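You operate a simulated robot arm through the tools that you are given. There is no shell and no other tool.

The job below is to be done with a simulated robot arm. You get a single attempt, and the scene is never put back.

TASK
Drain condensate into the drip jug up to its blue ring and tip it into the slop beaker.
Fine: run the cradle in, hold the drain button till the level lies between the lines, run out; jug back into the ring. Set down upright: drip jug. Where these are worked on the way, their far stop is far enough and under half their travel is too little: flask cradle.
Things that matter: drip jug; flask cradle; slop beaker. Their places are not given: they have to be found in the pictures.

Only the result counts: the job must be done as asked and must still hold three seconds after the hand-in. Knocking over, shifting, dropping, spilling or breaking anything else fails it.

THE ROBOT
A 6-joint arm with a two-finger parallel gripper, fixed in place. Base frame: the origin is on the floor under the middle of its stand, x ahead of it, y to its left, z up. Readings come in mm, rad, newtons and seconds.
With the tool pointing down near the work surface it reaches from about 300 to 800 mm from the base axis. Its first joint turns from -2.897 to 2.897 rad. Payload 3.43 kg.
The tool frame sits at the grasp point between the pads (the TCP): z along the fingers, y along the line on which they close. The tips reach 34 mm beyond it. Largest opening 128 mm; finger width 24, thickness 12; the body of the gripper, 48 by 130 mm, starts 96 mm behind the TCP.
Orientation is that of the tool frame in the base frame, as [roll, pitch, yaw] about the fixed x, y, z axes, in that order (R = Rz(yaw) Ry(pitch) Rx(roll)). With the fingers straight down and closing along the base's y, the tool's x points along the base's -x, its y along +y and its z along -z.

THE INTERFACE
- The arm moves only by the tool nudge_tool. Its argument "increments" is a list of rows, each a list of 7 numbers: the finger opening in mm, from 0 to 128, then the shift along the tool's x, y, z in mm, then the turn, a rotation vector about the tool's x, y, z in rad. In form: [[jaw, dx, dy, dz, ax, ay, az], ...]. A call has 1 to 20 rows; each row is the pose to reach, as a shift and turn from the pose commanded when the call began, along the tool's axes at that moment. Each row takes 0.2 s and may step no farther than 50 mm and 0.15 rad from the row before; otherwise, or with a gripper value out of range, the whole call is refused. A pose out of reach is approached as far as the arm can. The call stops where the force on the tool passes 40 N (or 10 N more than at its start, if that is more) or the arm is blocked; 0.2 s more then pass. Each finger travels about 45 mm/s and halts on what it meets, pressing with about 38 N; the grip force reading is that of the motor and also rises with nothing between the fingers. The clock runs only during rows and for 0.2 s after the last one: add rows that repeat a pose to give the fingers time. The reply holds the time, the measured pose of the TCP, the force on the tool along the base axes, the opening and the grip force, in the units named above and with some noise, with the torque about the TCP (base axes, N m) and any sound that the robot's microphone picked up, and new pictures: "show" is both (left out), scene, wrist or none.
- Cameras (640 x 400 px; columns grow to the right, rows downward): "scene" is fixed at [380.5, 493, 1617.4]; the picture's right is [-1.00, 0.06, 0.00], its down [0.06, 0.97, -0.25] and it looks along [-0.01, -0.25, -0.97] (base axes); focal length 369 px, centre (320, 200). "wrist" rides on the gripper at [76, -11, -160] in the tool frame; the picture's right is [0.15, 0.99, 0.00], its down [-0.88, 0.13, -0.46] and it looks along [-0.45, 0.07, 0.89] (tool axes); focal length 234 px, centre (320, 200).
- measure_at(camera, pixels): there is no depth. For up to 12 entries [column, row, z] of the newest picture of that camera ("zoom" is the newest enlarged one), the place [x, y] in the base frame at which the ray of that pixel passes the height z, good to about 3 mm, but the place of the scene camera against the robot may be out by one fixed shift of up to 25 mm in any direction. It takes no simulated time.
- inspect(camera, box): a new picture of the part [left, top, right, bottom] of that camera's present view, enlarged. It takes no simulated time.
- finish_job(): hands the job in; it is judged then, once.

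Leave the gripper open and the arm clear of the work at the hand-in unless told otherwise.

The tools are called after "Call:" by a JSON object that holds its "fn" and its "kwargs". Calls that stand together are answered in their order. nudge_tool: Moves the arm, as the interface text tells. Its arguments: {"type":"object","properties":{"increments":{"type":"array","items":{"type":"array","items":{"type":"number"}}},"show":{"type":"string","enum":["both","scene","wrist","none"]}},"required":["increments"]} The other tools are called the same way: measure_at (camera, pixels) gives the place at which the rays of pixels pass given heights; inspect (camera, box) takes an enlarged picture of a part of a camera's view; finish_job () hands the job in.

At the start:

```text
time_s: 0.0
tool_pos: [268.9, 377.5, 1287.5]
orientation: [3.138, -0.002, 3.141]
contact_force: [0.4, -0.6, 0.1]
torque: [-0.01, -0.01, -0.02]
gripper_width: 128.0
grip_force: 0.2
```

scene: 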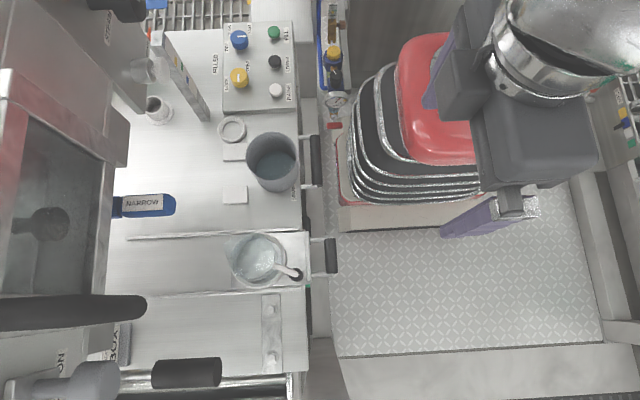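
wrist: 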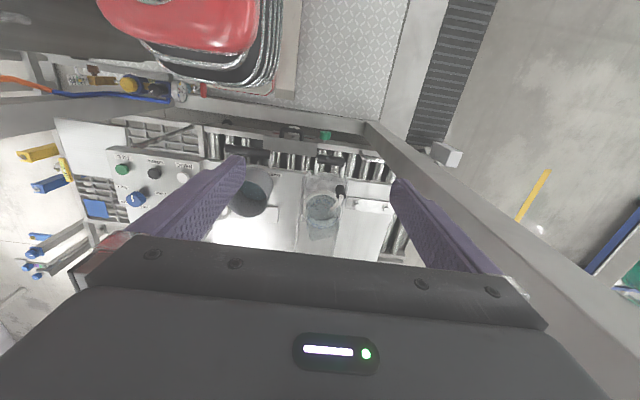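

I see a bench on the left of the scene picture with a control panel (about 258,65), two vessels (272,160 and 258,258), handles, and a ring (232,128). I'll enlarge several parts to identify things.

Call:
{"fn": "inspect", "kwargs": {"camera": "scene", "box": [200, 0, 340, 110]}}

Call:
{"fn": "inspect", "kwargs": {"camera": "scene", "box": [200, 100, 340, 210]}}

Call:
{"fn": "inspect", "kwargs": {"camera": "scene", "box": [200, 200, 340, 310]}}

Call:
{"fn": "inspect", "kwargs": {"camera": "scene", "box": [90, 10, 230, 130]}}

Call:
{"fn": "inspect", "kwargs": {"camera": "scene", "box": [90, 160, 330, 400]}}

Call:
{"fn": "inspect", "kwargs": {"camera": "wrist", "box": [200, 100, 440, 260]}}

```text
3.64 times, centred on (270, 55) of scene
```

zoom: 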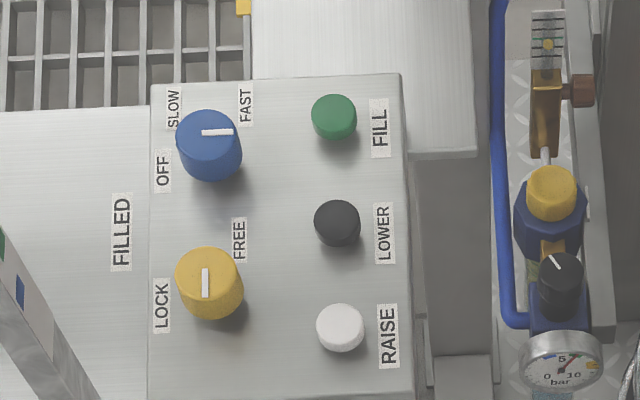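

```text
3.64 times, centred on (270, 155) of scene
```

zoom: 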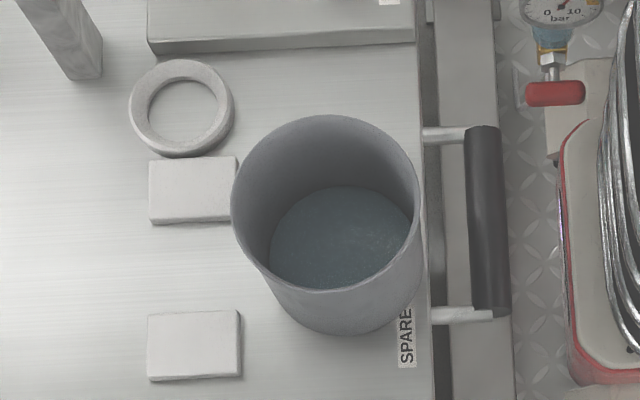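

```text
3.64 times, centred on (270, 255) of scene
```

zoom: 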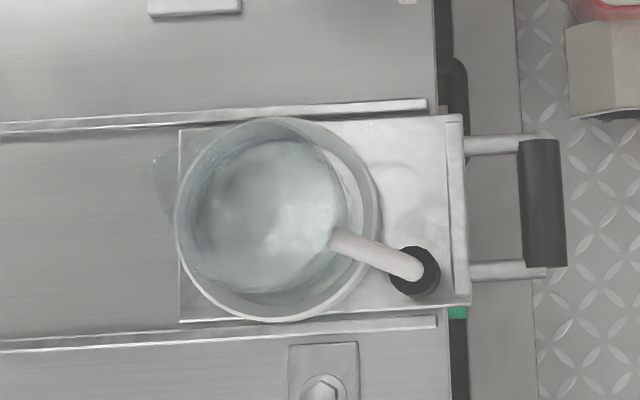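

```text
3.33 times, centred on (160, 70) of scene
```

zoom: 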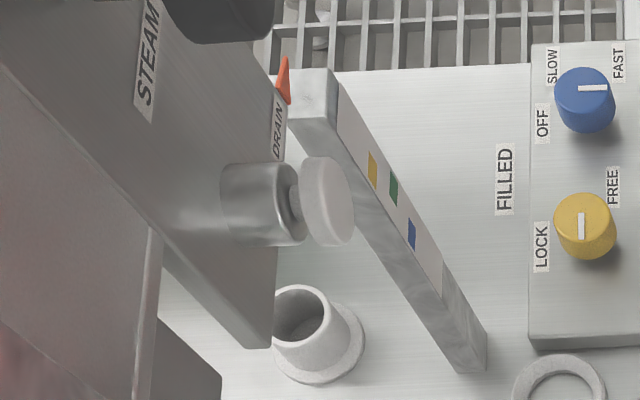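

```text
1.67 times, centred on (210, 280) of scene
```

zoom: 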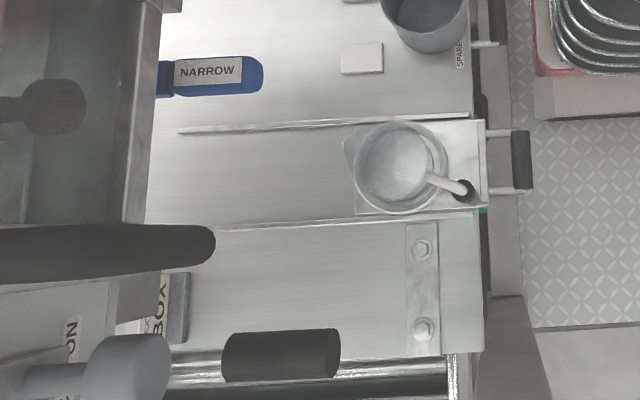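

```text
2.50 times, centred on (320, 180) of wrist
```

zoom: 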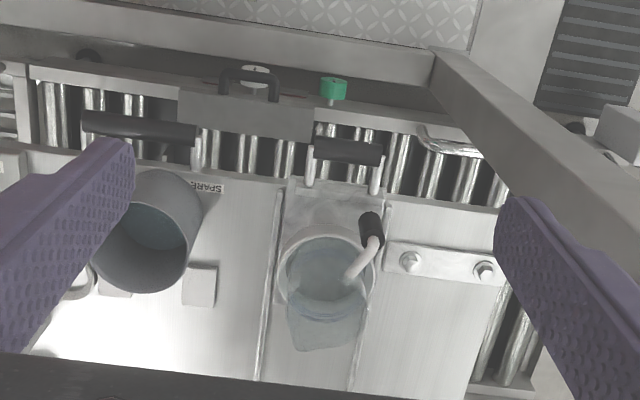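

The cradle plate with jug is at about (258,258) with its handle at (330,255); grey vessel with liquid at (272,160); DRAIN button at about (150,72). I'll find heights by comparing rays from both cameras for the bolts, handles and vessels.

Call:
{"fn": "measure_at", "kwargs": {"camera": "scene", "pixels": [[271, 309.4, 700], [271, 309.4, 800], [271, 309.4, 900], [272, 356.8, 700], [272, 356.8, 800], [272, 356.8, 900], [330, 255, 800], [330, 255, 900], [315, 160, 800], [315, 160, 900]]}}

Call:
{"fn": "measure_at", "kwargs": {"camera": "wrist", "pixels": [[363.6, 204.8, 700], [363.6, 204.8, 800], [363.6, 204.8, 900], [393.6, 207.2, 700], [393.6, 207.2, 800], [393.6, 207.2, 900], [339, 160, 800], [339, 160, 900], [256, 151, 800], [256, 151, 900]]}}

```text
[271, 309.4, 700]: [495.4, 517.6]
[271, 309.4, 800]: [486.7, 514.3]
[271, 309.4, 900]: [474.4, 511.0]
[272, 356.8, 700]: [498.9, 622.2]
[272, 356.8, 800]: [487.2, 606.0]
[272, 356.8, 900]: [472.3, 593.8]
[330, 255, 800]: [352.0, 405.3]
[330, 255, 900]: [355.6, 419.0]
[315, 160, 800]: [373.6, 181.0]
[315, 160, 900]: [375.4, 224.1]
```

```text
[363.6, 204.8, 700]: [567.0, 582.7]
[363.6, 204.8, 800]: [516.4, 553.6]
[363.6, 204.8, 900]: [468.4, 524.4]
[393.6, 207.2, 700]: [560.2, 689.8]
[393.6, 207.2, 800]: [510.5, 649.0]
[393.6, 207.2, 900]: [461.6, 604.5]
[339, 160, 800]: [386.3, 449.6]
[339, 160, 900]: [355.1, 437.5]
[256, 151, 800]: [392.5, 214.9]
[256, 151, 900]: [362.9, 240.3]
```

Bolt spacing suggests the bench top is near z≈880. I'll bring the wrist camera closer: down 100 mm and 50 mm ahead, staying well above the vessels.

Call:
{"fn": "nudge_tool", "kwargs": {"increments": [[128, -25, 0, 40, 0, 0, 0], [128, -50, 0, 80, 0, 0, 0], [128, -50, 0, 100, 0, 0, 0], [128, -50, 0, 100, 0, 0, 0]], "show": "both"}}

```text
time_s: 1.0
tool_pos: [320.3, 377.4, 1186.0]
orientation: [3.137, -0.001, -3.14]
contact_force: [0.2, 0.1, 0.3]
torque: [0.0, -0.01, -0.01]
gripper_width: 127.9
grip_force: 0.0
```

scene: 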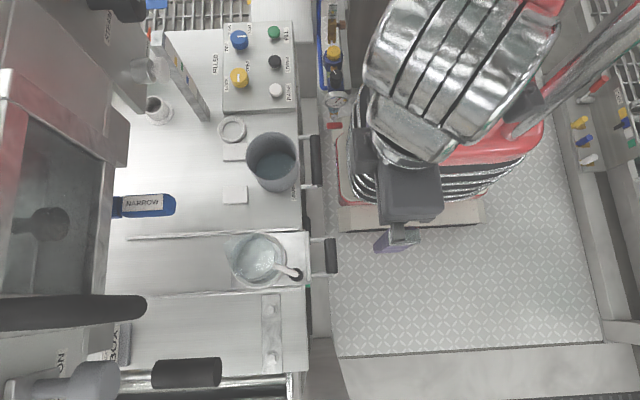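
wrist: 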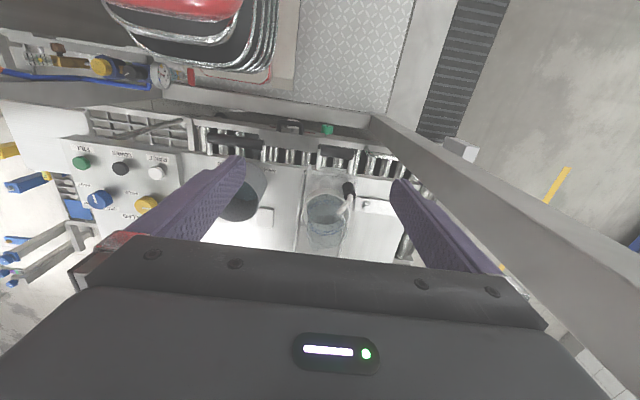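

The gripper hides part of the view. I'll enlarge the jug and grey vessel in both views.

Call:
{"fn": "inspect", "kwargs": {"camera": "wrist", "box": [285, 145, 395, 255]}}

Call:
{"fn": "inspect", "kwargs": {"camera": "wrist", "box": [190, 120, 300, 240]}}

Call:
{"fn": "inspect", "kwargs": {"camera": "scene", "box": [220, 225, 310, 295]}}

Call:
{"fn": "inspect", "kwargs": {"camera": "scene", "box": [0, 0, 230, 140]}}

Call:
{"fn": "inspect", "kwargs": {"camera": "scene", "box": [0, 280, 230, 400]}}

```text
3.64 times, centred on (340, 200) of wrist
```

zoom: 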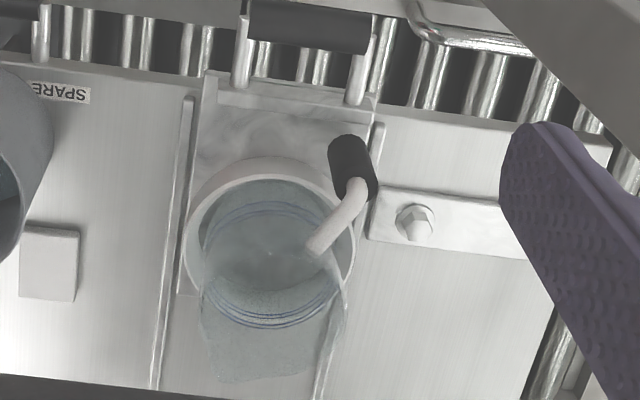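

```text
3.33 times, centred on (245, 180) of wrist
```

zoom: 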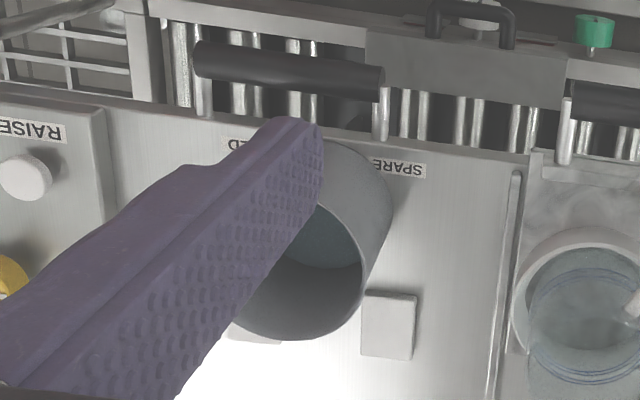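

```text
5.71 times, centred on (265, 260) of scene
```

zoom: 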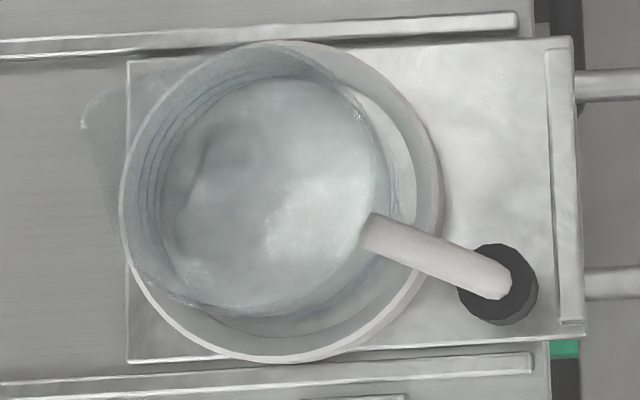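

```text
2.78 times, centred on (115, 70) of scene
```

zoom: 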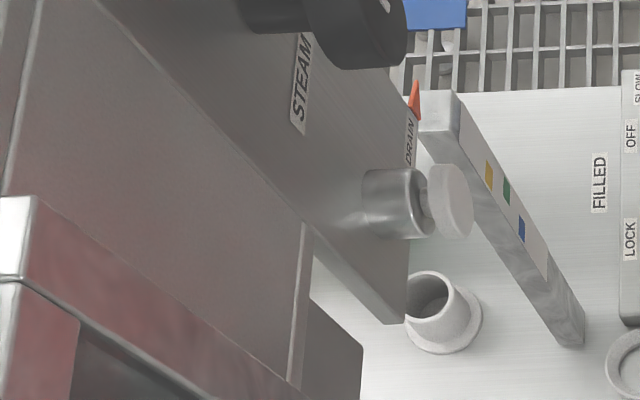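

```text
2.78 times, centred on (115, 340) of scene
```

zoom: 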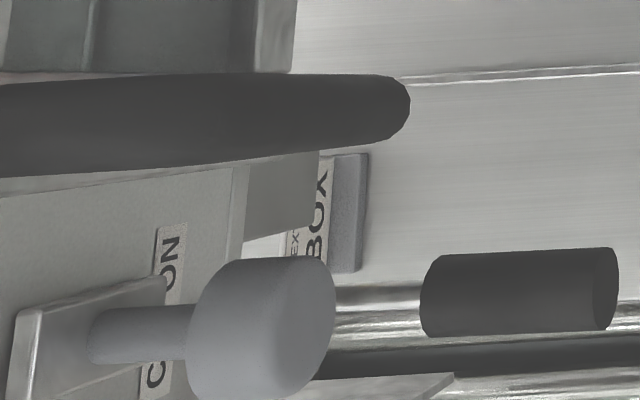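

The drip jug is clear glass with blue lines, seated in a ring on the cradle; it has a white arm ending in a black upright grip (scene about 306,276). The DRAIN button at (150,72) sticks out toward the robot. Next I'll tilt the tool forward to look horizontally at the machine and see the button, drain outlet and jug from the side.

Call:
{"fn": "nudge_tool", "kwargs": {"increments": [[128, 0, 0, 20, 0, -0.14, 0], [128, 0, 0, 40, 0, -0.28, 0], [128, 0, 0, 60, 0, -0.42, 0], [128, 0, 0, 80, 0, -0.56, 0], [128, 0, 0, 100, 0, -0.7, 0], [128, 0, 0, 100, 0, -0.8, 0], [128, 0, 0, 100, 0, -0.8, 0]], "show": "both"}}

```text
time_s: 2.6
tool_pos: [319.1, 379.0, 1087.3]
orientation: [3.139, 0.799, 3.138]
contact_force: [-0.4, -0.5, -0.6]
torque: [0.01, -0.03, 0.03]
gripper_width: 127.9
grip_force: 0.0
```

scene: 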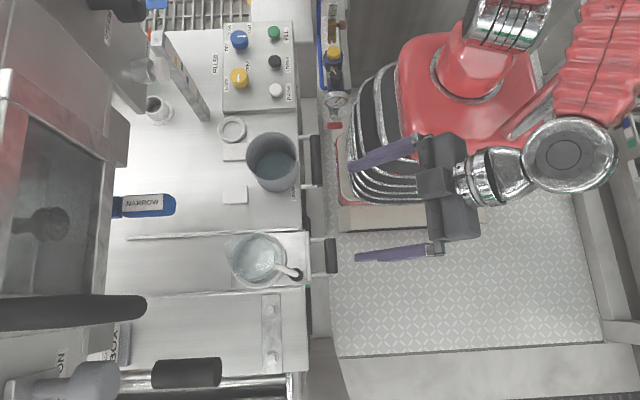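
wrist: 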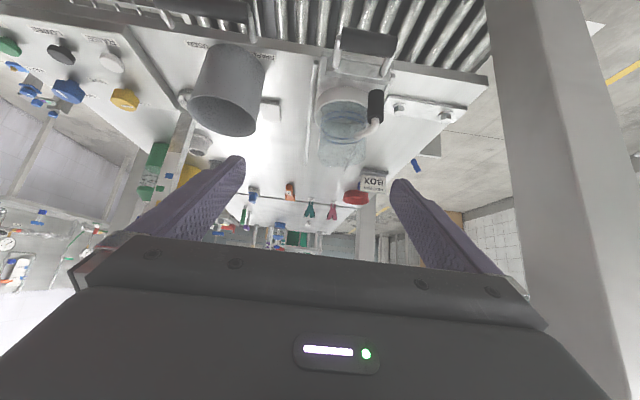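

I now look along the bench (picture upside down). Let me enlarge parts of this view.

Call:
{"fn": "inspect", "kwargs": {"camera": "wrist", "box": [290, 20, 500, 150]}}

Call:
{"fn": "inspect", "kwargs": {"camera": "wrist", "box": [230, 140, 420, 260]}}

Call:
{"fn": "inspect", "kwargs": {"camera": "wrist", "box": [100, 80, 260, 250]}}

Call:
{"fn": "inspect", "kwargs": {"camera": "wrist", "box": [0, 0, 200, 125]}}

```text
3.05 times, centred on (395, 85) of wrist
```

zoom: 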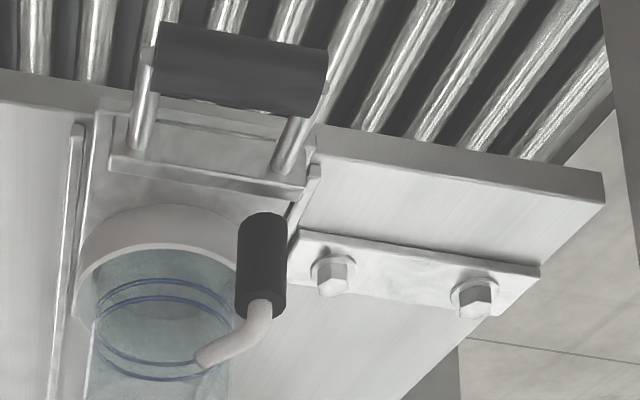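

```text
3.33 times, centred on (325, 200) of wrist
```

zoom: 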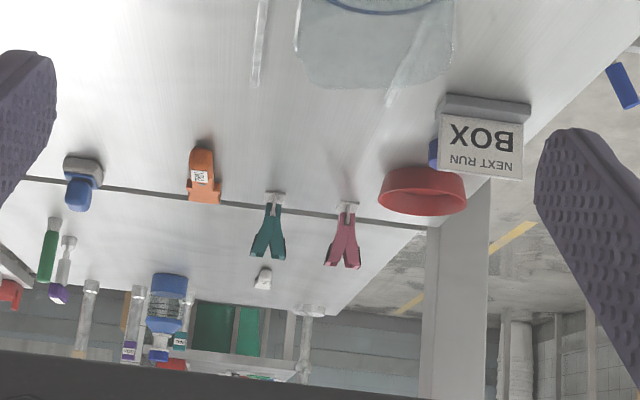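

```text
2.35 times, centred on (180, 165) of wrist
```

zoom: 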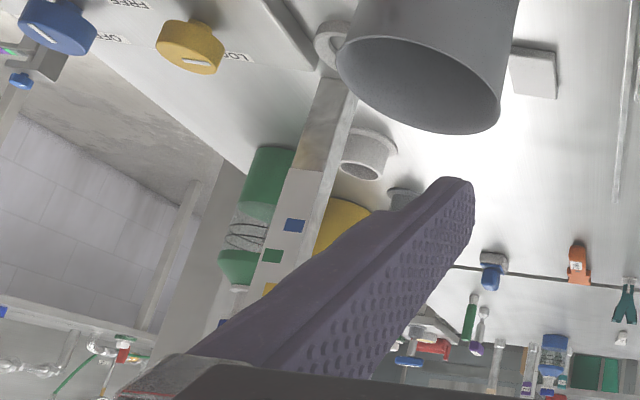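

```text
3.20 times, centred on (100, 62) of wrist
```

zoom: 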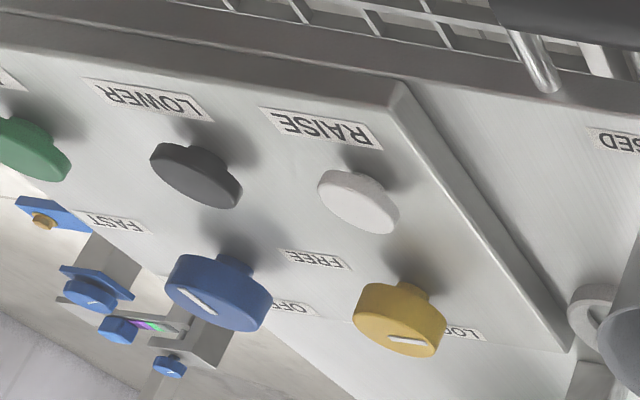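

The jug's two blue lines are visible, and the grey vessel stands beside a label. The machine above is hidden by the gripper, so I tilt the tool further up to look at it from below the gripper.

Call:
{"fn": "nudge_tool", "kwargs": {"increments": [[128, 0, 0, 0, 0, -0.14, 0], [128, 0, 0, 0, 0, -0.28, 0], [128, 0, 0, 0, 0, -0.42, 0], [128, 0, 0, 0, 0, -0.56, 0], [128, 0, 0, 0, 0, -0.66, 0], [128, 0, 0, 0, 0, -0.66, 0]], "show": "wrist"}}

```text
time_s: 4.0
tool_pos: [319.0, 378.6, 1087.7]
orientation: [3.121, 1.461, 3.12]
contact_force: [-0.4, 0.3, 0.8]
torque: [0.02, 0.02, 0.01]
gripper_width: 128.0
grip_force: 0.0
```

wrist: 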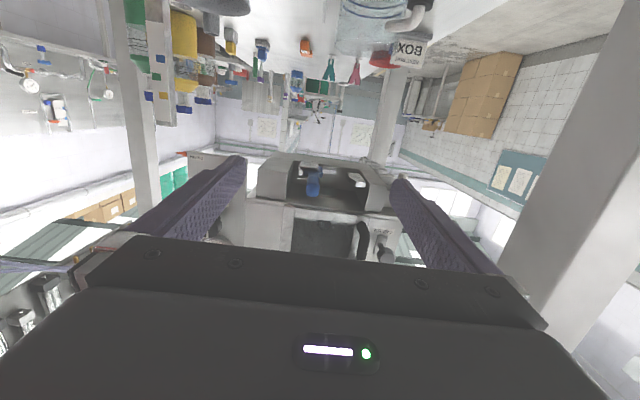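

Now the machine above the bench shows (upside down) at about (310,190). Enlarging it.

Call:
{"fn": "inspect", "kwargs": {"camera": "wrist", "box": [240, 140, 410, 260]}}

Call:
{"fn": "inspect", "kwargs": {"camera": "wrist", "box": [170, 130, 260, 250]}}

Call:
{"fn": "inspect", "kwargs": {"camera": "wrist", "box": [90, 0, 270, 120]}}

Call:
{"fn": "inspect", "kwargs": {"camera": "wrist", "box": [300, 0, 440, 90]}}

```text
3.33 times, centred on (325, 200) of wrist
```

zoom: 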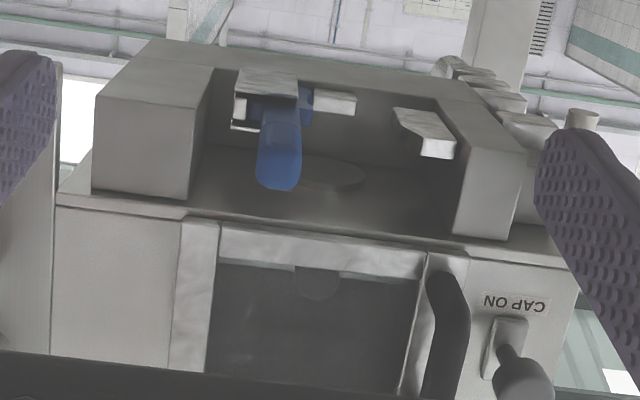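

```text
3.33 times, centred on (215, 190) of wrist
```

zoom: 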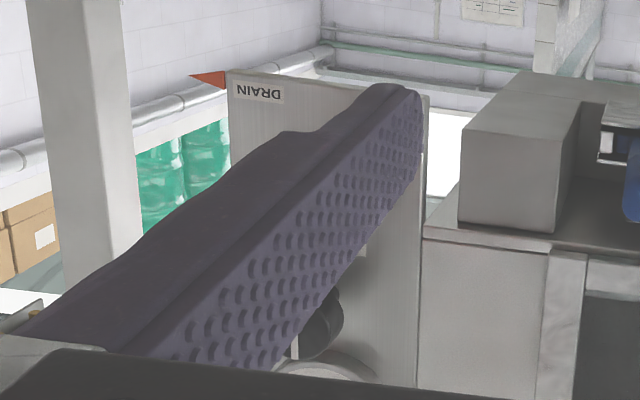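

```text
3.33 times, centred on (180, 60) of wrist
```

zoom: 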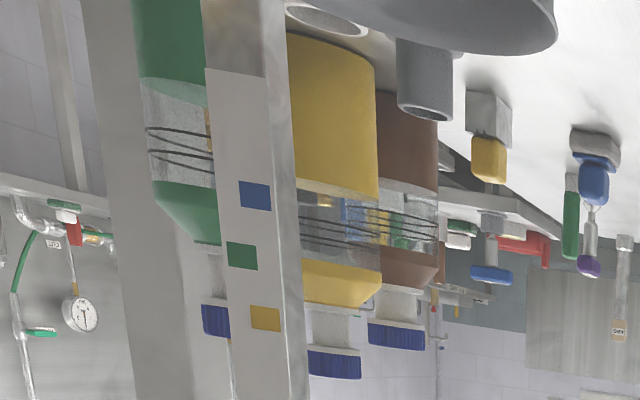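

```text
4.44 times, centred on (370, 45) of wrist
```

zoom: 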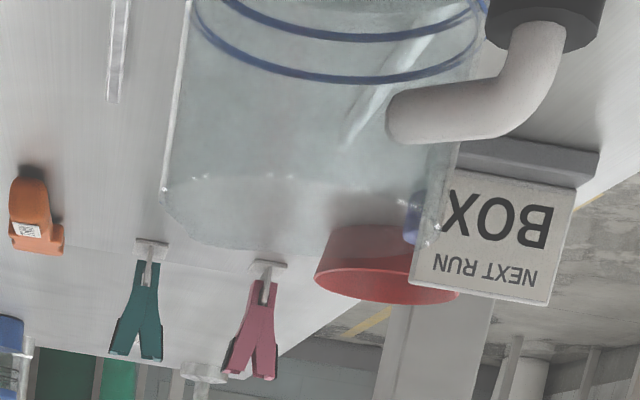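

The machine hangs above the bench; its underside has a round outlet, and the DRAIN plate is on its −y side. A finger hides the button, so I shift 200 mm toward −y to see it and the outlet.

Call:
{"fn": "nudge_tool", "kwargs": {"increments": [[128, 0, -50, 0, 0, 0, 0], [128, 0, -100, 0, 0, 0, 0], [128, 0, -150, 0, 0, 0, 0], [128, 0, -200, 0, 0, 0, 0], [128, 0, -200, 0, 0, 0, 0]], "show": "both"}}

```text
time_s: 5.2
tool_pos: [334.8, 265.4, 1128.3]
orientation: [3.128, 1.457, 3.124]
contact_force: [0.2, -0.7, -0.2]
torque: [-0.02, 0.01, -0.06]
gripper_width: 128.1
grip_force: 0.1
out of reach, approached as far as the arm can: row 2, 3, 4, 5
```

scene: 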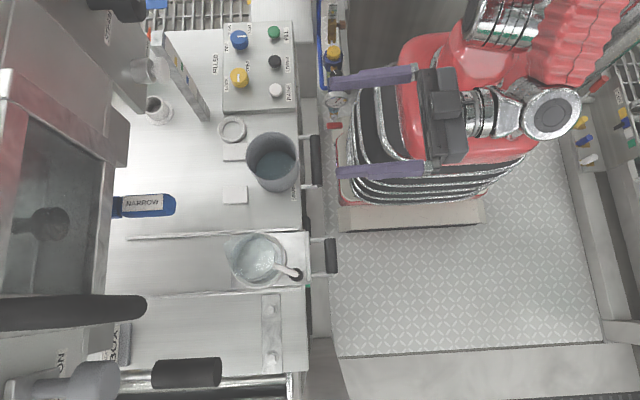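
wrist: 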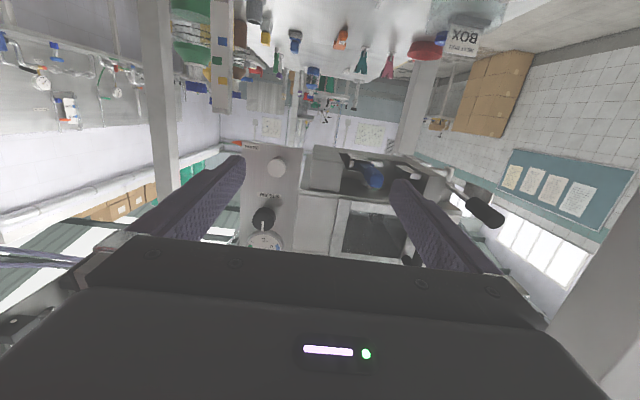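

Now the DRAIN button is visible at about (277,168). Enlarging.

Call:
{"fn": "inspect", "kwargs": {"camera": "wrist", "box": [220, 125, 400, 255]}}

Call:
{"fn": "inspect", "kwargs": {"camera": "wrist", "box": [300, 135, 420, 215]}}

Call:
{"fn": "inspect", "kwargs": {"camera": "wrist", "box": [160, 0, 320, 130]}}

```text
3.08 times, centred on (310, 190) of wrist
```

zoom: 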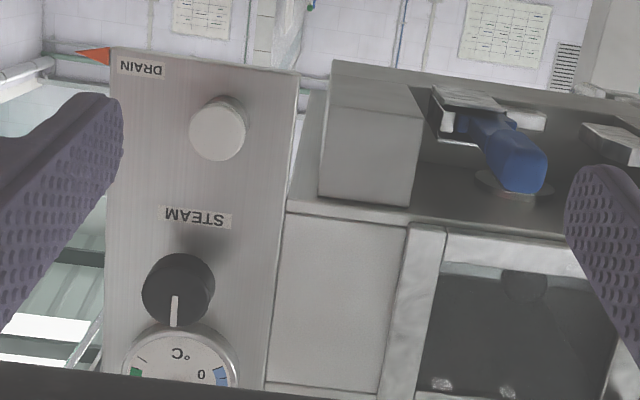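

```text
5.00 times, centred on (360, 175) of wrist
```

zoom: 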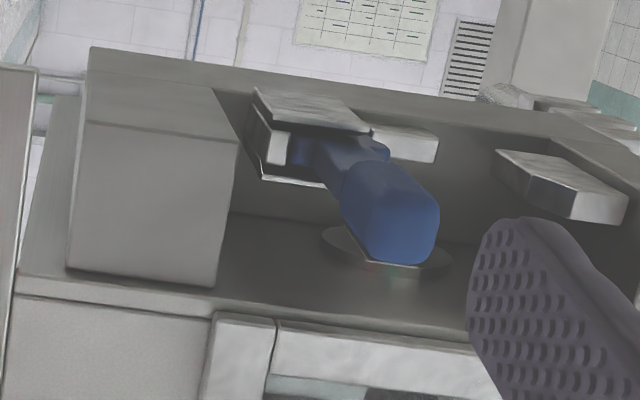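

```text
3.08 times, centred on (240, 65) of wrist
```

zoom: 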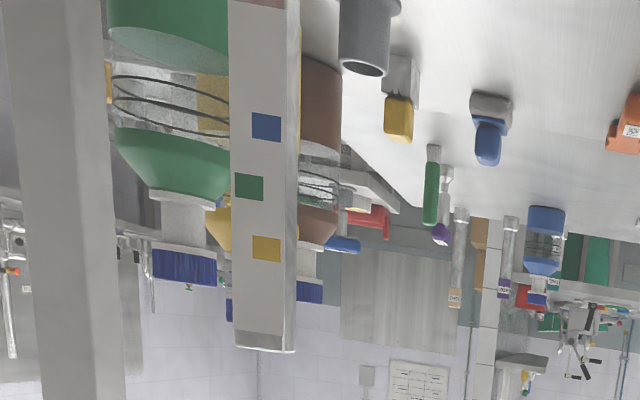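

I can see the button, STEAM knob and outlet disc. Some rows were out of reach, so I first step back +150 mm in y to learn where the commanded pose is.

Call:
{"fn": "nudge_tool", "kwargs": {"increments": [[128, 0, 50, 0, 0, 0, 0], [128, 0, 100, 0, 0, 0, 0], [128, 0, 150, 0, 0, 0, 0], [128, 0, 150, 0, 0, 0, 0]], "show": "wrist"}}

```text
time_s: 6.2
tool_pos: [335.9, 415.5, 1125.9]
orientation: [3.121, 1.46, 3.118]
contact_force: [-0.2, 0.3, 0.5]
torque: [-0.01, 0.0, 0.02]
gripper_width: 127.8
grip_force: 0.0
```

wrist: 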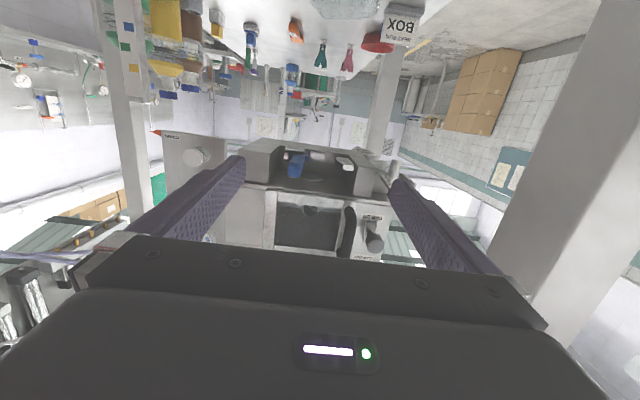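

The commanded pose resets to what was reached. The button is now at about (195,157), giving a second ray. Let me zoom for precise pixels here.

Call:
{"fn": "inspect", "kwargs": {"camera": "wrist", "box": [150, 115, 250, 180]}}

Call:
{"fn": "inspect", "kwargs": {"camera": "wrist", "box": [230, 130, 400, 260]}}

```text
6.15 times, centred on (200, 148) of wrist
```

zoom: 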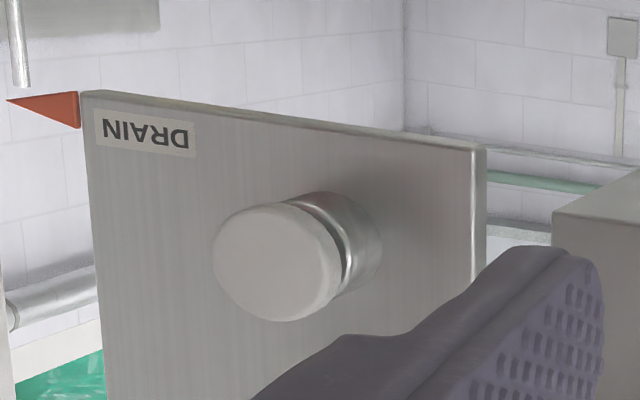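

```text
3.08 times, centred on (315, 195) of wrist
```

zoom: 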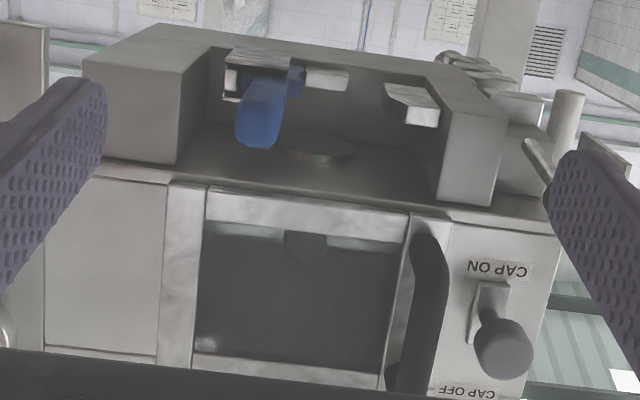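

From two views I triangulate: button cap front ≈ (593, 196, 1177); outlet disc ≈ (754, 430, 1228). Now I lower the camera in front of the jug to see it from the side.

Call:
{"fn": "nudge_tool", "kwargs": {"increments": [[128, 45, 8, -7, 0, 0.12, 0], [128, 92, 16, -14, 0, 0.24, 0], [128, 139, 25, -21, 0, 0.36, 0], [128, 139, 25, -21, 0, 0.36, 0]], "show": "both"}}

```text
time_s: 7.2
tool_pos: [298.5, 439.3, 989.2]
orientation: [3.137, 1.099, 3.137]
contact_force: [0.0, -1.3, 1.0]
torque: [-0.03, 0.02, 0.01]
gripper_width: 128.1
grip_force: 0.1
```

scene: 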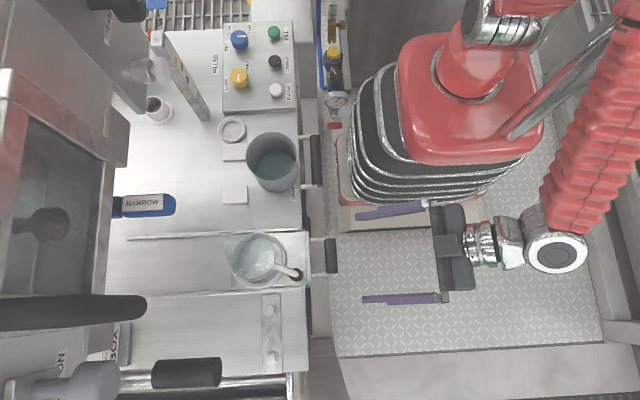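
wrist: 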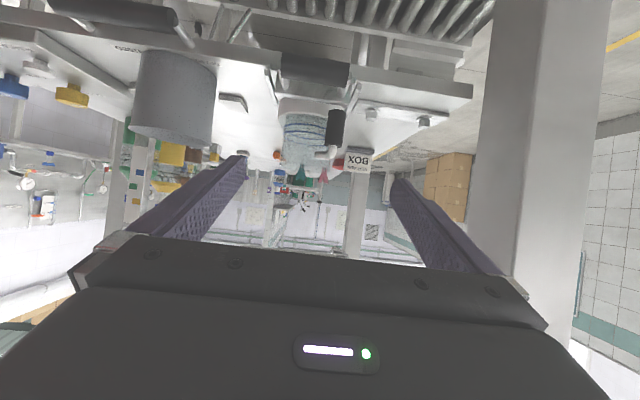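

Call:
{"fn": "inspect", "kwargs": {"camera": "wrist", "box": [260, 50, 390, 190]}}

Call:
{"fn": "inspect", "kwargs": {"camera": "wrist", "box": [120, 10, 260, 160]}}

Call:
{"fn": "inspect", "kwargs": {"camera": "wrist", "box": [270, 95, 370, 190]}}

```text
2.86 times, centred on (325, 120) of wrist
```

zoom: 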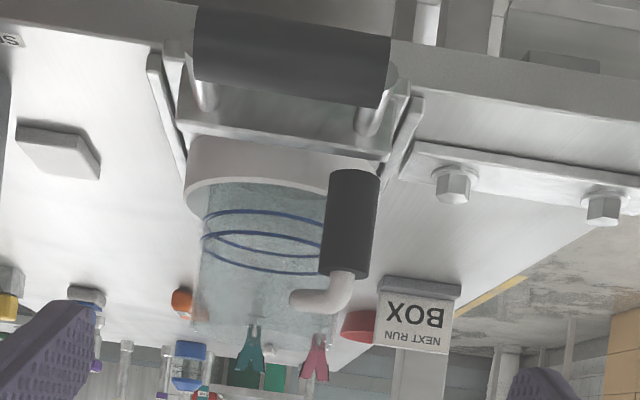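

```text
2.67 times, centred on (190, 85) of wrist
```

zoom: 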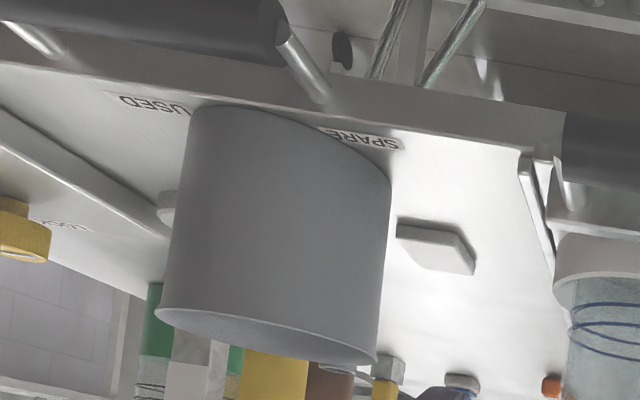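

```text
4.21 times, centred on (320, 142) of wrist
```

zoom: 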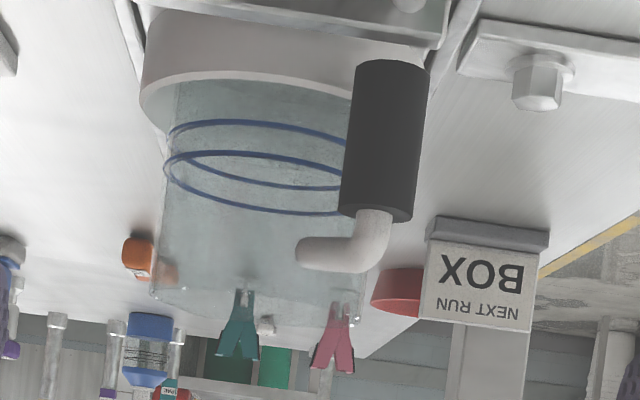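

The jug has two blue lines just above the seat ring; the black grip hangs vertically at about (446,460), z≈864–914 by triangulation, and the cradle's bar is near (375,418,855). I lower the camera 110 mm to see bar, plate and bench edge-on.

Call:
{"fn": "nudge_tool", "kwargs": {"increments": [[128, 40, 0, 20, 0, 0, 0], [128, 80, 0, 40, 0, 0, 0], [128, 98, 0, 50, 0, 0, 0], [128, 98, 0, 50, 0, 0, 0]], "show": "wrist"}}

Call:
{"fn": "inspect", "kwargs": {"camera": "wrist", "box": [260, 90, 400, 200]}}

Call:
{"fn": "inspect", "kwargs": {"camera": "wrist", "box": [120, 50, 280, 170]}}

```text
time_s: 8.2
tool_pos: [300.6, 440.9, 880.1]
orientation: [3.135, 1.099, 3.136]
contact_force: [0.3, 0.4, 0.6]
torque: [0.0, -0.01, -0.03]
gripper_width: 128.0
grip_force: 0.1
```

wrist: 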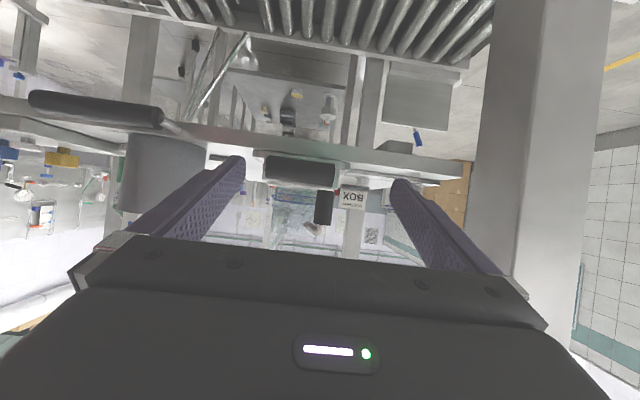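

```text
3.64 times, centred on (330, 145) of wrist
```

zoom: 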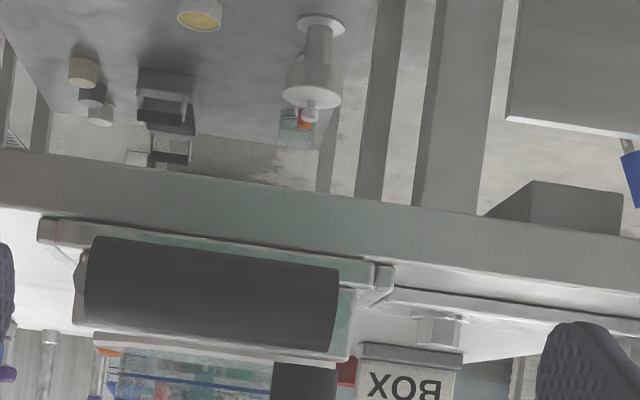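

```text
3.33 times, centred on (200, 110) of wrist
```

zoom: 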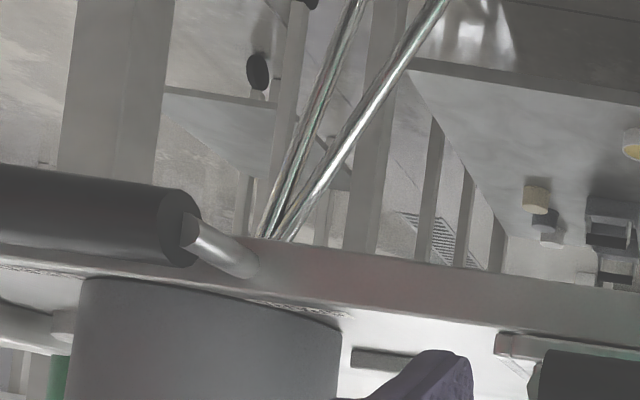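

The bar centre works out near (374, 420, 858), radius ≈13, bench top ≈ 832, machine front x≈620 with underside z≈1231 (side blocks down to ≈1165). I'll check the scene camera's shift against these by measuring known points.

Call:
{"fn": "measure_at", "kwargs": {"camera": "scene", "pixels": [[271, 309.4, 843], [330, 255, 858], [162.5, 70, 1177], [296, 274.5, 914], [258, 260, 855], [271.6, 155.8, 930], [271.6, 155.8, 950], [237, 247, 945], [312, 160, 858], [305, 180, 832]]}}

Call:
{"fn": "inspect", "kwargs": {"camera": "scene", "box": [225, 110, 345, 185]}}

Call:
{"fn": "inspect", "kwargs": {"camera": "scene", "box": [290, 220, 350, 290]}}

```text
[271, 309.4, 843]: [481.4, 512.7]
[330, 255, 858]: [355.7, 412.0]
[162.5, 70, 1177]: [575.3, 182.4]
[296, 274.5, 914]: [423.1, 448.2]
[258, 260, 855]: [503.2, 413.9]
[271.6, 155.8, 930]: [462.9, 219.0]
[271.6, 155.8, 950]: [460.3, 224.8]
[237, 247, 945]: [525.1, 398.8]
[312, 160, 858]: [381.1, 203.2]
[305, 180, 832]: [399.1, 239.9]
```

```text
5.33 times, centred on (285, 148) of scene
```

zoom: 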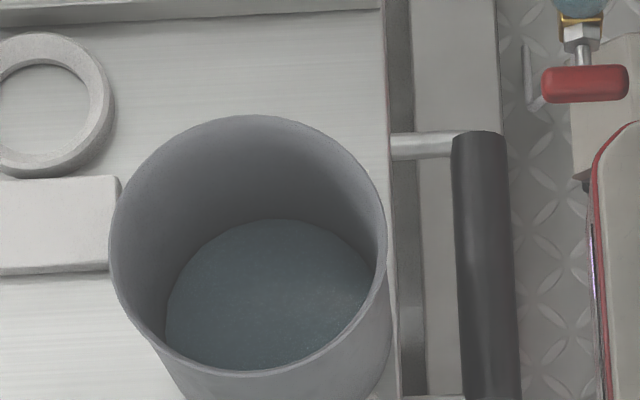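

```text
5.71 times, centred on (320, 255) of scene
```

zoom: 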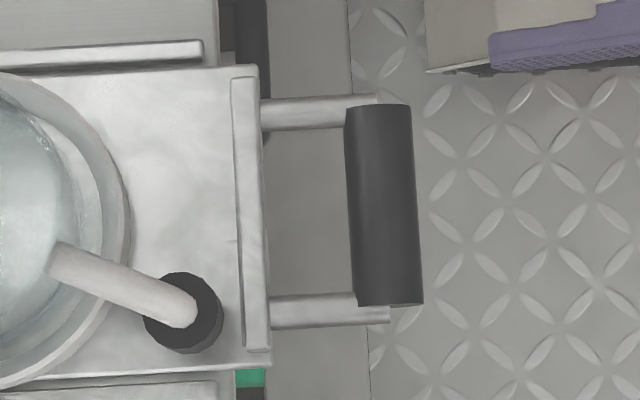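

The scene shift comes out around (+18,+10) mm consistently. Plan: grasp the cradle bar with a tool tilted ~25°, closing along x. First I rise to (320,423,1000) and bring the tilt to 25° from vertical.

Call:
{"fn": "nudge_tool", "kwargs": {"increments": [[128, -25, -4, -8, 0, 0.13, 0], [128, -50, -8, -16, 0, 0.26, 0], [128, -75, -12, -24, 0, 0.4, 0], [128, -100, -15, -32, 0, 0.53, 0], [128, -115.7, -17.9, -37.3, 0, 0.663, 0], [100, -115.7, -17.9, -37.3, 0, 0.663, 0]], "show": "none"}}

```text
time_s: 9.6
tool_pos: [320.8, 420.8, 1002.3]
orientation: [3.138, 0.432, 3.141]
contact_force: [0.4, -0.6, -0.3]
torque: [0.01, -0.02, -0.05]
gripper_width: 100.2
grip_force: 0.1
```

Now I roll the tool −90° about its own axis so the fingers close along x, narrowing the jaw to about 44 mm.

Call:
{"fn": "nudge_tool", "kwargs": {"increments": [[90, 0, 0, 0, 0, 0, -0.14], [80, 0, 0, 0, 0, 0, -0.28], [70, 0, 0, 0, 0, 0, -0.42], [60, 0, 0, 0, 0, 0, -0.56], [50, 0, 0, 0, 0, 0, -0.7], [44, 0, 0, 0, 0, 0, -0.84], [44, 0, 0, 0, 0, 0, -0.98], [44, 0, 0, 0, 0, 0, -1.12], [44, 0, 0, 0, 0, 0, -1.26], [44, 0, 0, 0, 0, 0, -1.4], [44, 0, 0, 0, 0, 0, -1.5], [44, 0, 0, 0, 0, 0, -1.571], [44, 0, 0, 0, 0, 0, -1.571]], "show": "both"}}

```text
time_s: 12.4
tool_pos: [318.3, 420.9, 1000.3]
orientation: [-2.706, 0.001, -1.569]
contact_force: [-0.1, -0.5, -0.2]
torque: [0.0, -0.01, -0.05]
gripper_width: 43.9
grip_force: 0.1
```

scene: 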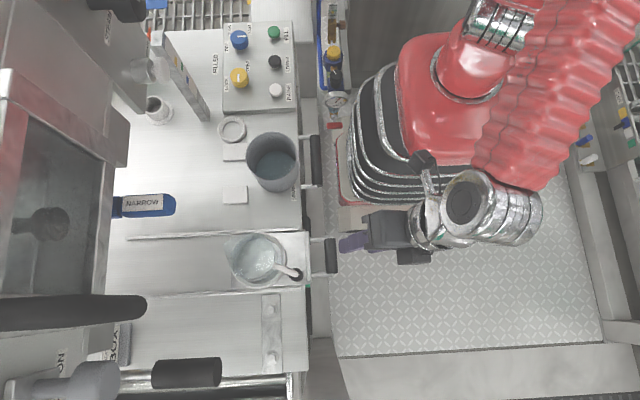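
wrist: 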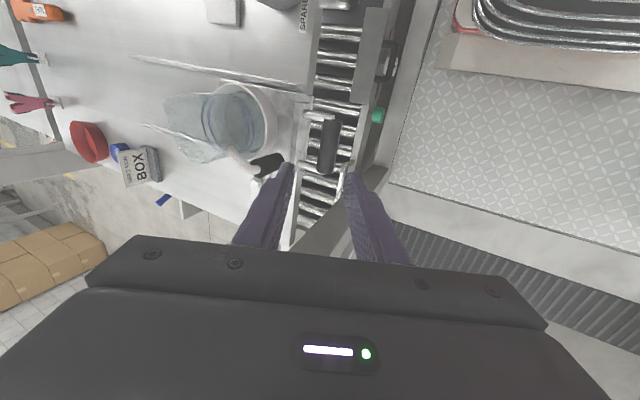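

The fingers now close along x; the bar shows around (328,140) just ahead of the fingers. Let me zoom to locate its ends and the lip gap.

Call:
{"fn": "inspect", "kwargs": {"camera": "wrist", "box": [270, 80, 400, 200]}}

Call:
{"fn": "inspect", "kwargs": {"camera": "wrist", "box": [150, 70, 310, 190]}}

```text
3.33 times, centred on (335, 140) of wrist
```

zoom: 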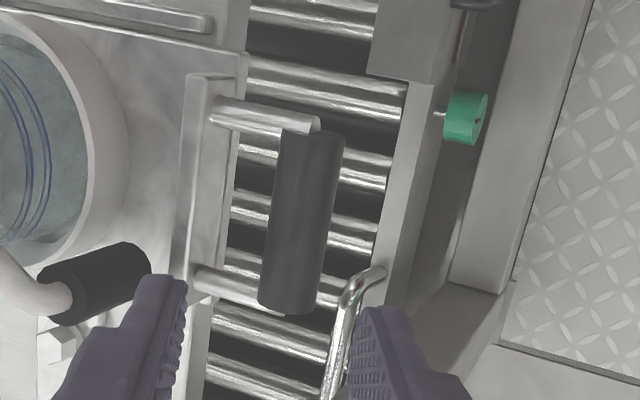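

```text
3.33 times, centred on (230, 130) of wrist
```

zoom: 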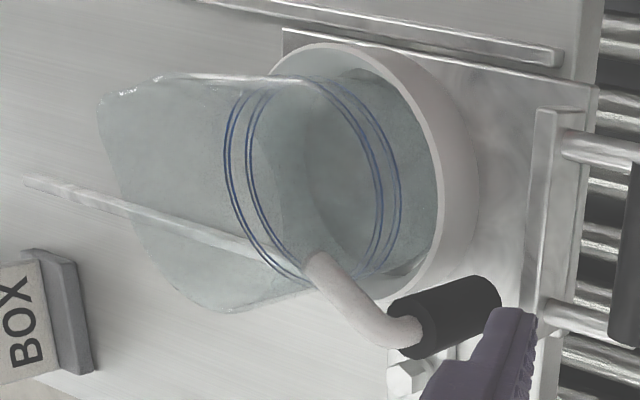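

The bar's middle is at about wrist (329.3,146.6), its ends at (332.9,120.5) and (325.1,171.5). I measure these at z=858 and the lip/grip points too.

Call:
{"fn": "measure_at", "kwargs": {"camera": "wrist", "pixels": [[329.3, 146.6, 858], [332.9, 122, 858], [325.1, 171.5, 858], [305.3, 137, 865], [305.3, 137, 850], [256, 163, 900], [256, 163, 870], [272.8, 159.8, 860], [253, 163.9, 914]]}}

```text
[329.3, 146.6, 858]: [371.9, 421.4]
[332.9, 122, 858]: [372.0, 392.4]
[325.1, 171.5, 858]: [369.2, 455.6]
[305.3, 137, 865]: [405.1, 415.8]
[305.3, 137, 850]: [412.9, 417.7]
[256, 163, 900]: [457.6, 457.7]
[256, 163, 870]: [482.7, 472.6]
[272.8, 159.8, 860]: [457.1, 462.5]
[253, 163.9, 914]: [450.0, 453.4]
```

The bar centre is (372,422,858), agreeing with the estimate. I descend along the tool axis to put the fingers astride the bar with ~12 mm of tip beyond its centre.

Call:
{"fn": "nudge_tool", "kwargs": {"increments": [[44, 0, 6, 35, 0, 0, 0], [44, -0.5, 11.3, 70, 0, 0, 0], [44, -0.9, 11.3, 100, 0, 0, 0], [44, -0.9, 11.3, 118, 0, 0, 0], [44, -0.9, 11.3, 129, 0, 0, 0], [44, -0.9, 11.3, 129, 0, 0, 0]], "show": "both"}}

Call:
{"fn": "inspect", "kwargs": {"camera": "wrist", "box": [230, 60, 420, 240]}}

```text
time_s: 13.8
tool_pos: [364.9, 422.3, 878.3]
orientation: [-2.704, 0.001, -1.571]
contact_force: [0.6, 0.4, -0.1]
torque: [0.01, 0.0, 0.02]
gripper_width: 43.9
grip_force: 0.2
```

scene: 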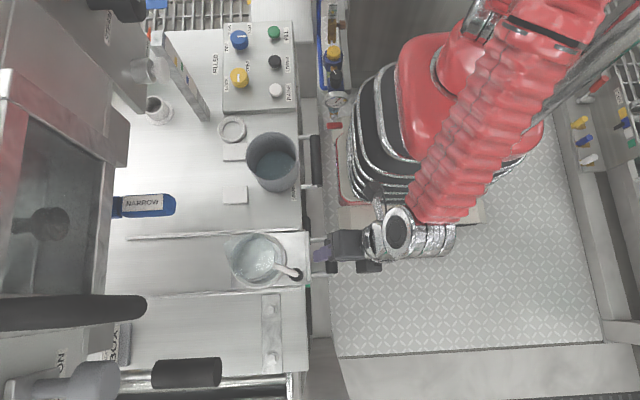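
wrist: 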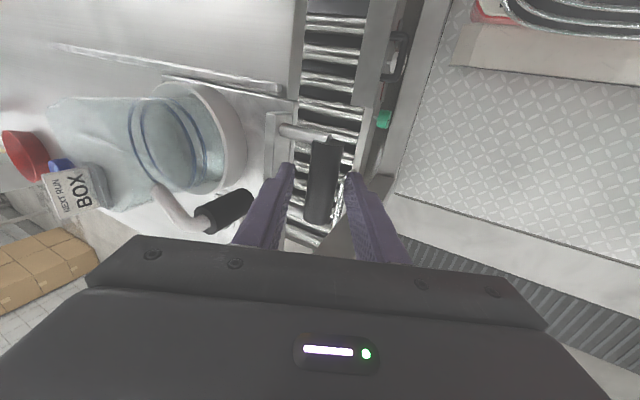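

```text
2.22 times, centred on (325, 150) of wrist
```

zoom: 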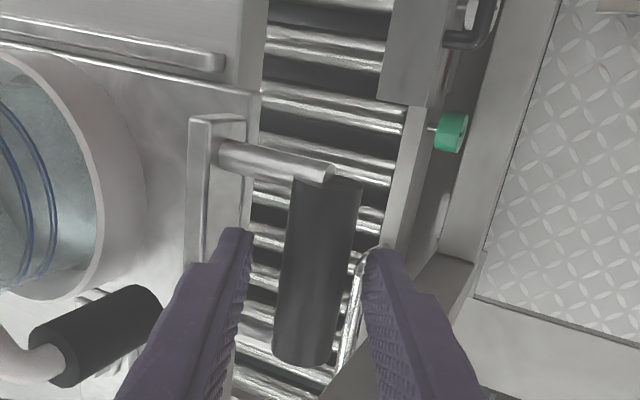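

The fingers straddle the bar with no contact force. Closing onto it.

Call:
{"fn": "nudge_tool", "kwargs": {"increments": [[30, 0, 0, 0, 0, 0, 0], [15, 0, 0, 0, 0, 0, 0], [15, 0, 0, 0, 0, 0, 0], [15, 0, 0, 0, 0, 0, 0]], "show": "none"}}

```text
time_s: 14.8
tool_pos: [364.2, 420.7, 879.1]
orientation: [-2.707, 0.002, -1.57]
contact_force: [-1.2, 2.7, -12.7]
torque: [0.42, 0.16, 0.24]
gripper_width: 24.5
grip_force: 45.3
```

Grip on the bar holds (24.5 mm, 45 N). Now I run the cradle in gently, first 40 mm along +x.

Call:
{"fn": "nudge_tool", "kwargs": {"increments": [[15, 0, -4.53, 2.11, 0, 0, 0], [15, 0, -13.6, 6.33, 0, 0, 0], [15, 0, -22.67, 10.55, 0, 0, 0], [15, 0, -31.7, 14.8, 0, 0, 0], [15, 0, -36.3, 16.9, 0, 0, 0]], "show": "scene"}}

```text
time_s: 16.0
tool_pos: [404.6, 421.9, 877.4]
orientation: [-2.707, -0.001, -1.572]
contact_force: [-2.3, -7.8, -9.6]
torque: [-1.23, 0.17, -0.5]
gripper_width: 24.6
grip_force: 44.7
```

scene: 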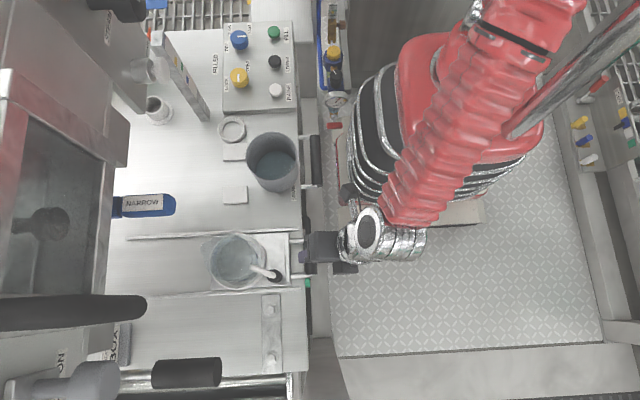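

The cradle slides freely (jug now at about (238,258)). Continue +150 mm in 15 mm steps.

Call:
{"fn": "nudge_tool", "kwargs": {"increments": [[15, 0, -9.07, 4.22, 0, 0, 0], [15, 0, -22.67, 10.55, 0, 0, 0], [15, 0, -36.3, 16.9, 0, 0, 0], [15, 0, -49.9, 23.2, 0, 0, 0], [15, 0, -63.5, 29.5, 0, 0, 0], [15, 0, -77.1, 35.9, 0, 0, 0], [15, 0, -90.7, 42.2, 0, 0, 0], [15, 0, -104.3, 48.5, 0, 0, 0], [15, 0, -117.9, 54.8, 0, 0, 0], [15, 0, -131.5, 61.2, 0, 0, 0], [15, 0, -136, 63.3, 0, 0, 0]], "show": "scene"}}

```text
time_s: 18.4
tool_pos: [553.0, 421.9, 878.7]
orientation: [-2.707, 0.002, -1.57]
contact_force: [-2.3, -10.2, -16.0]
torque: [-0.67, 0.21, -0.32]
gripper_width: 24.7
grip_force: 44.5
```

scene: 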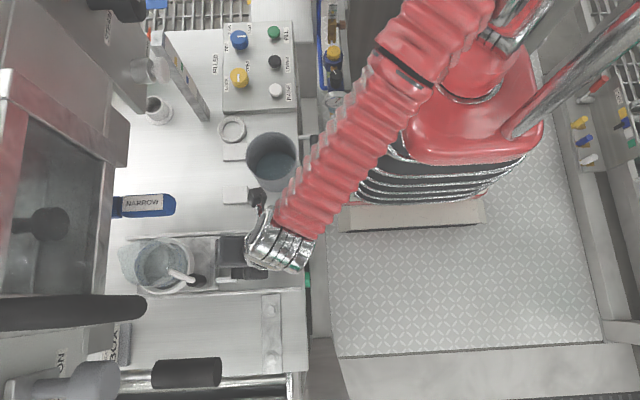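

Travel so far ≈189 mm, forces small. I continue slowly (8 mm steps) until the stop.

Call:
{"fn": "nudge_tool", "kwargs": {"increments": [[15, 0, -7.3, 3.4, 0, 0, 0], [15, 0, -14.5, 6.7, 0, 0, 0], [15, 0, -21.8, 10.1, 0, 0, 0], [15, 0, -29, 13.5, 0, 0, 0], [15, 0, -36.3, 16.9, 0, 0, 0], [15, 0, -43.5, 20.2, 0, 0, 0], [15, 0, -50.8, 23.6, 0, 0, 0], [15, 0, -58, 27, 0, 0, 0]], "show": "scene"}}

```text
time_s: 20.2
tool_pos: [618.6, 422.0, 878.0]
orientation: [-2.705, 0.003, -1.57]
contact_force: [-4.5, 2.4, -23.5]
torque: [-0.01, 0.17, -0.07]
gripper_width: 25.1
grip_force: 45.1
```

scene: 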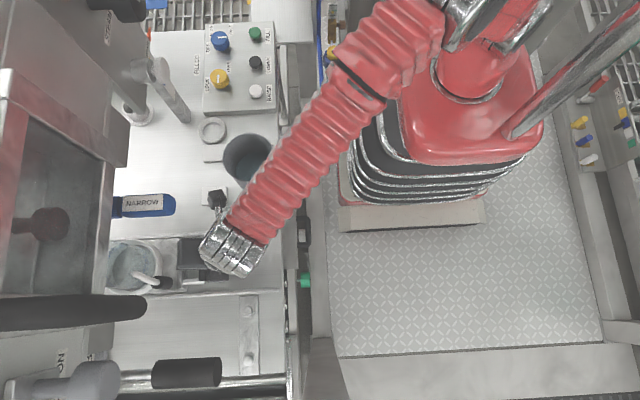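

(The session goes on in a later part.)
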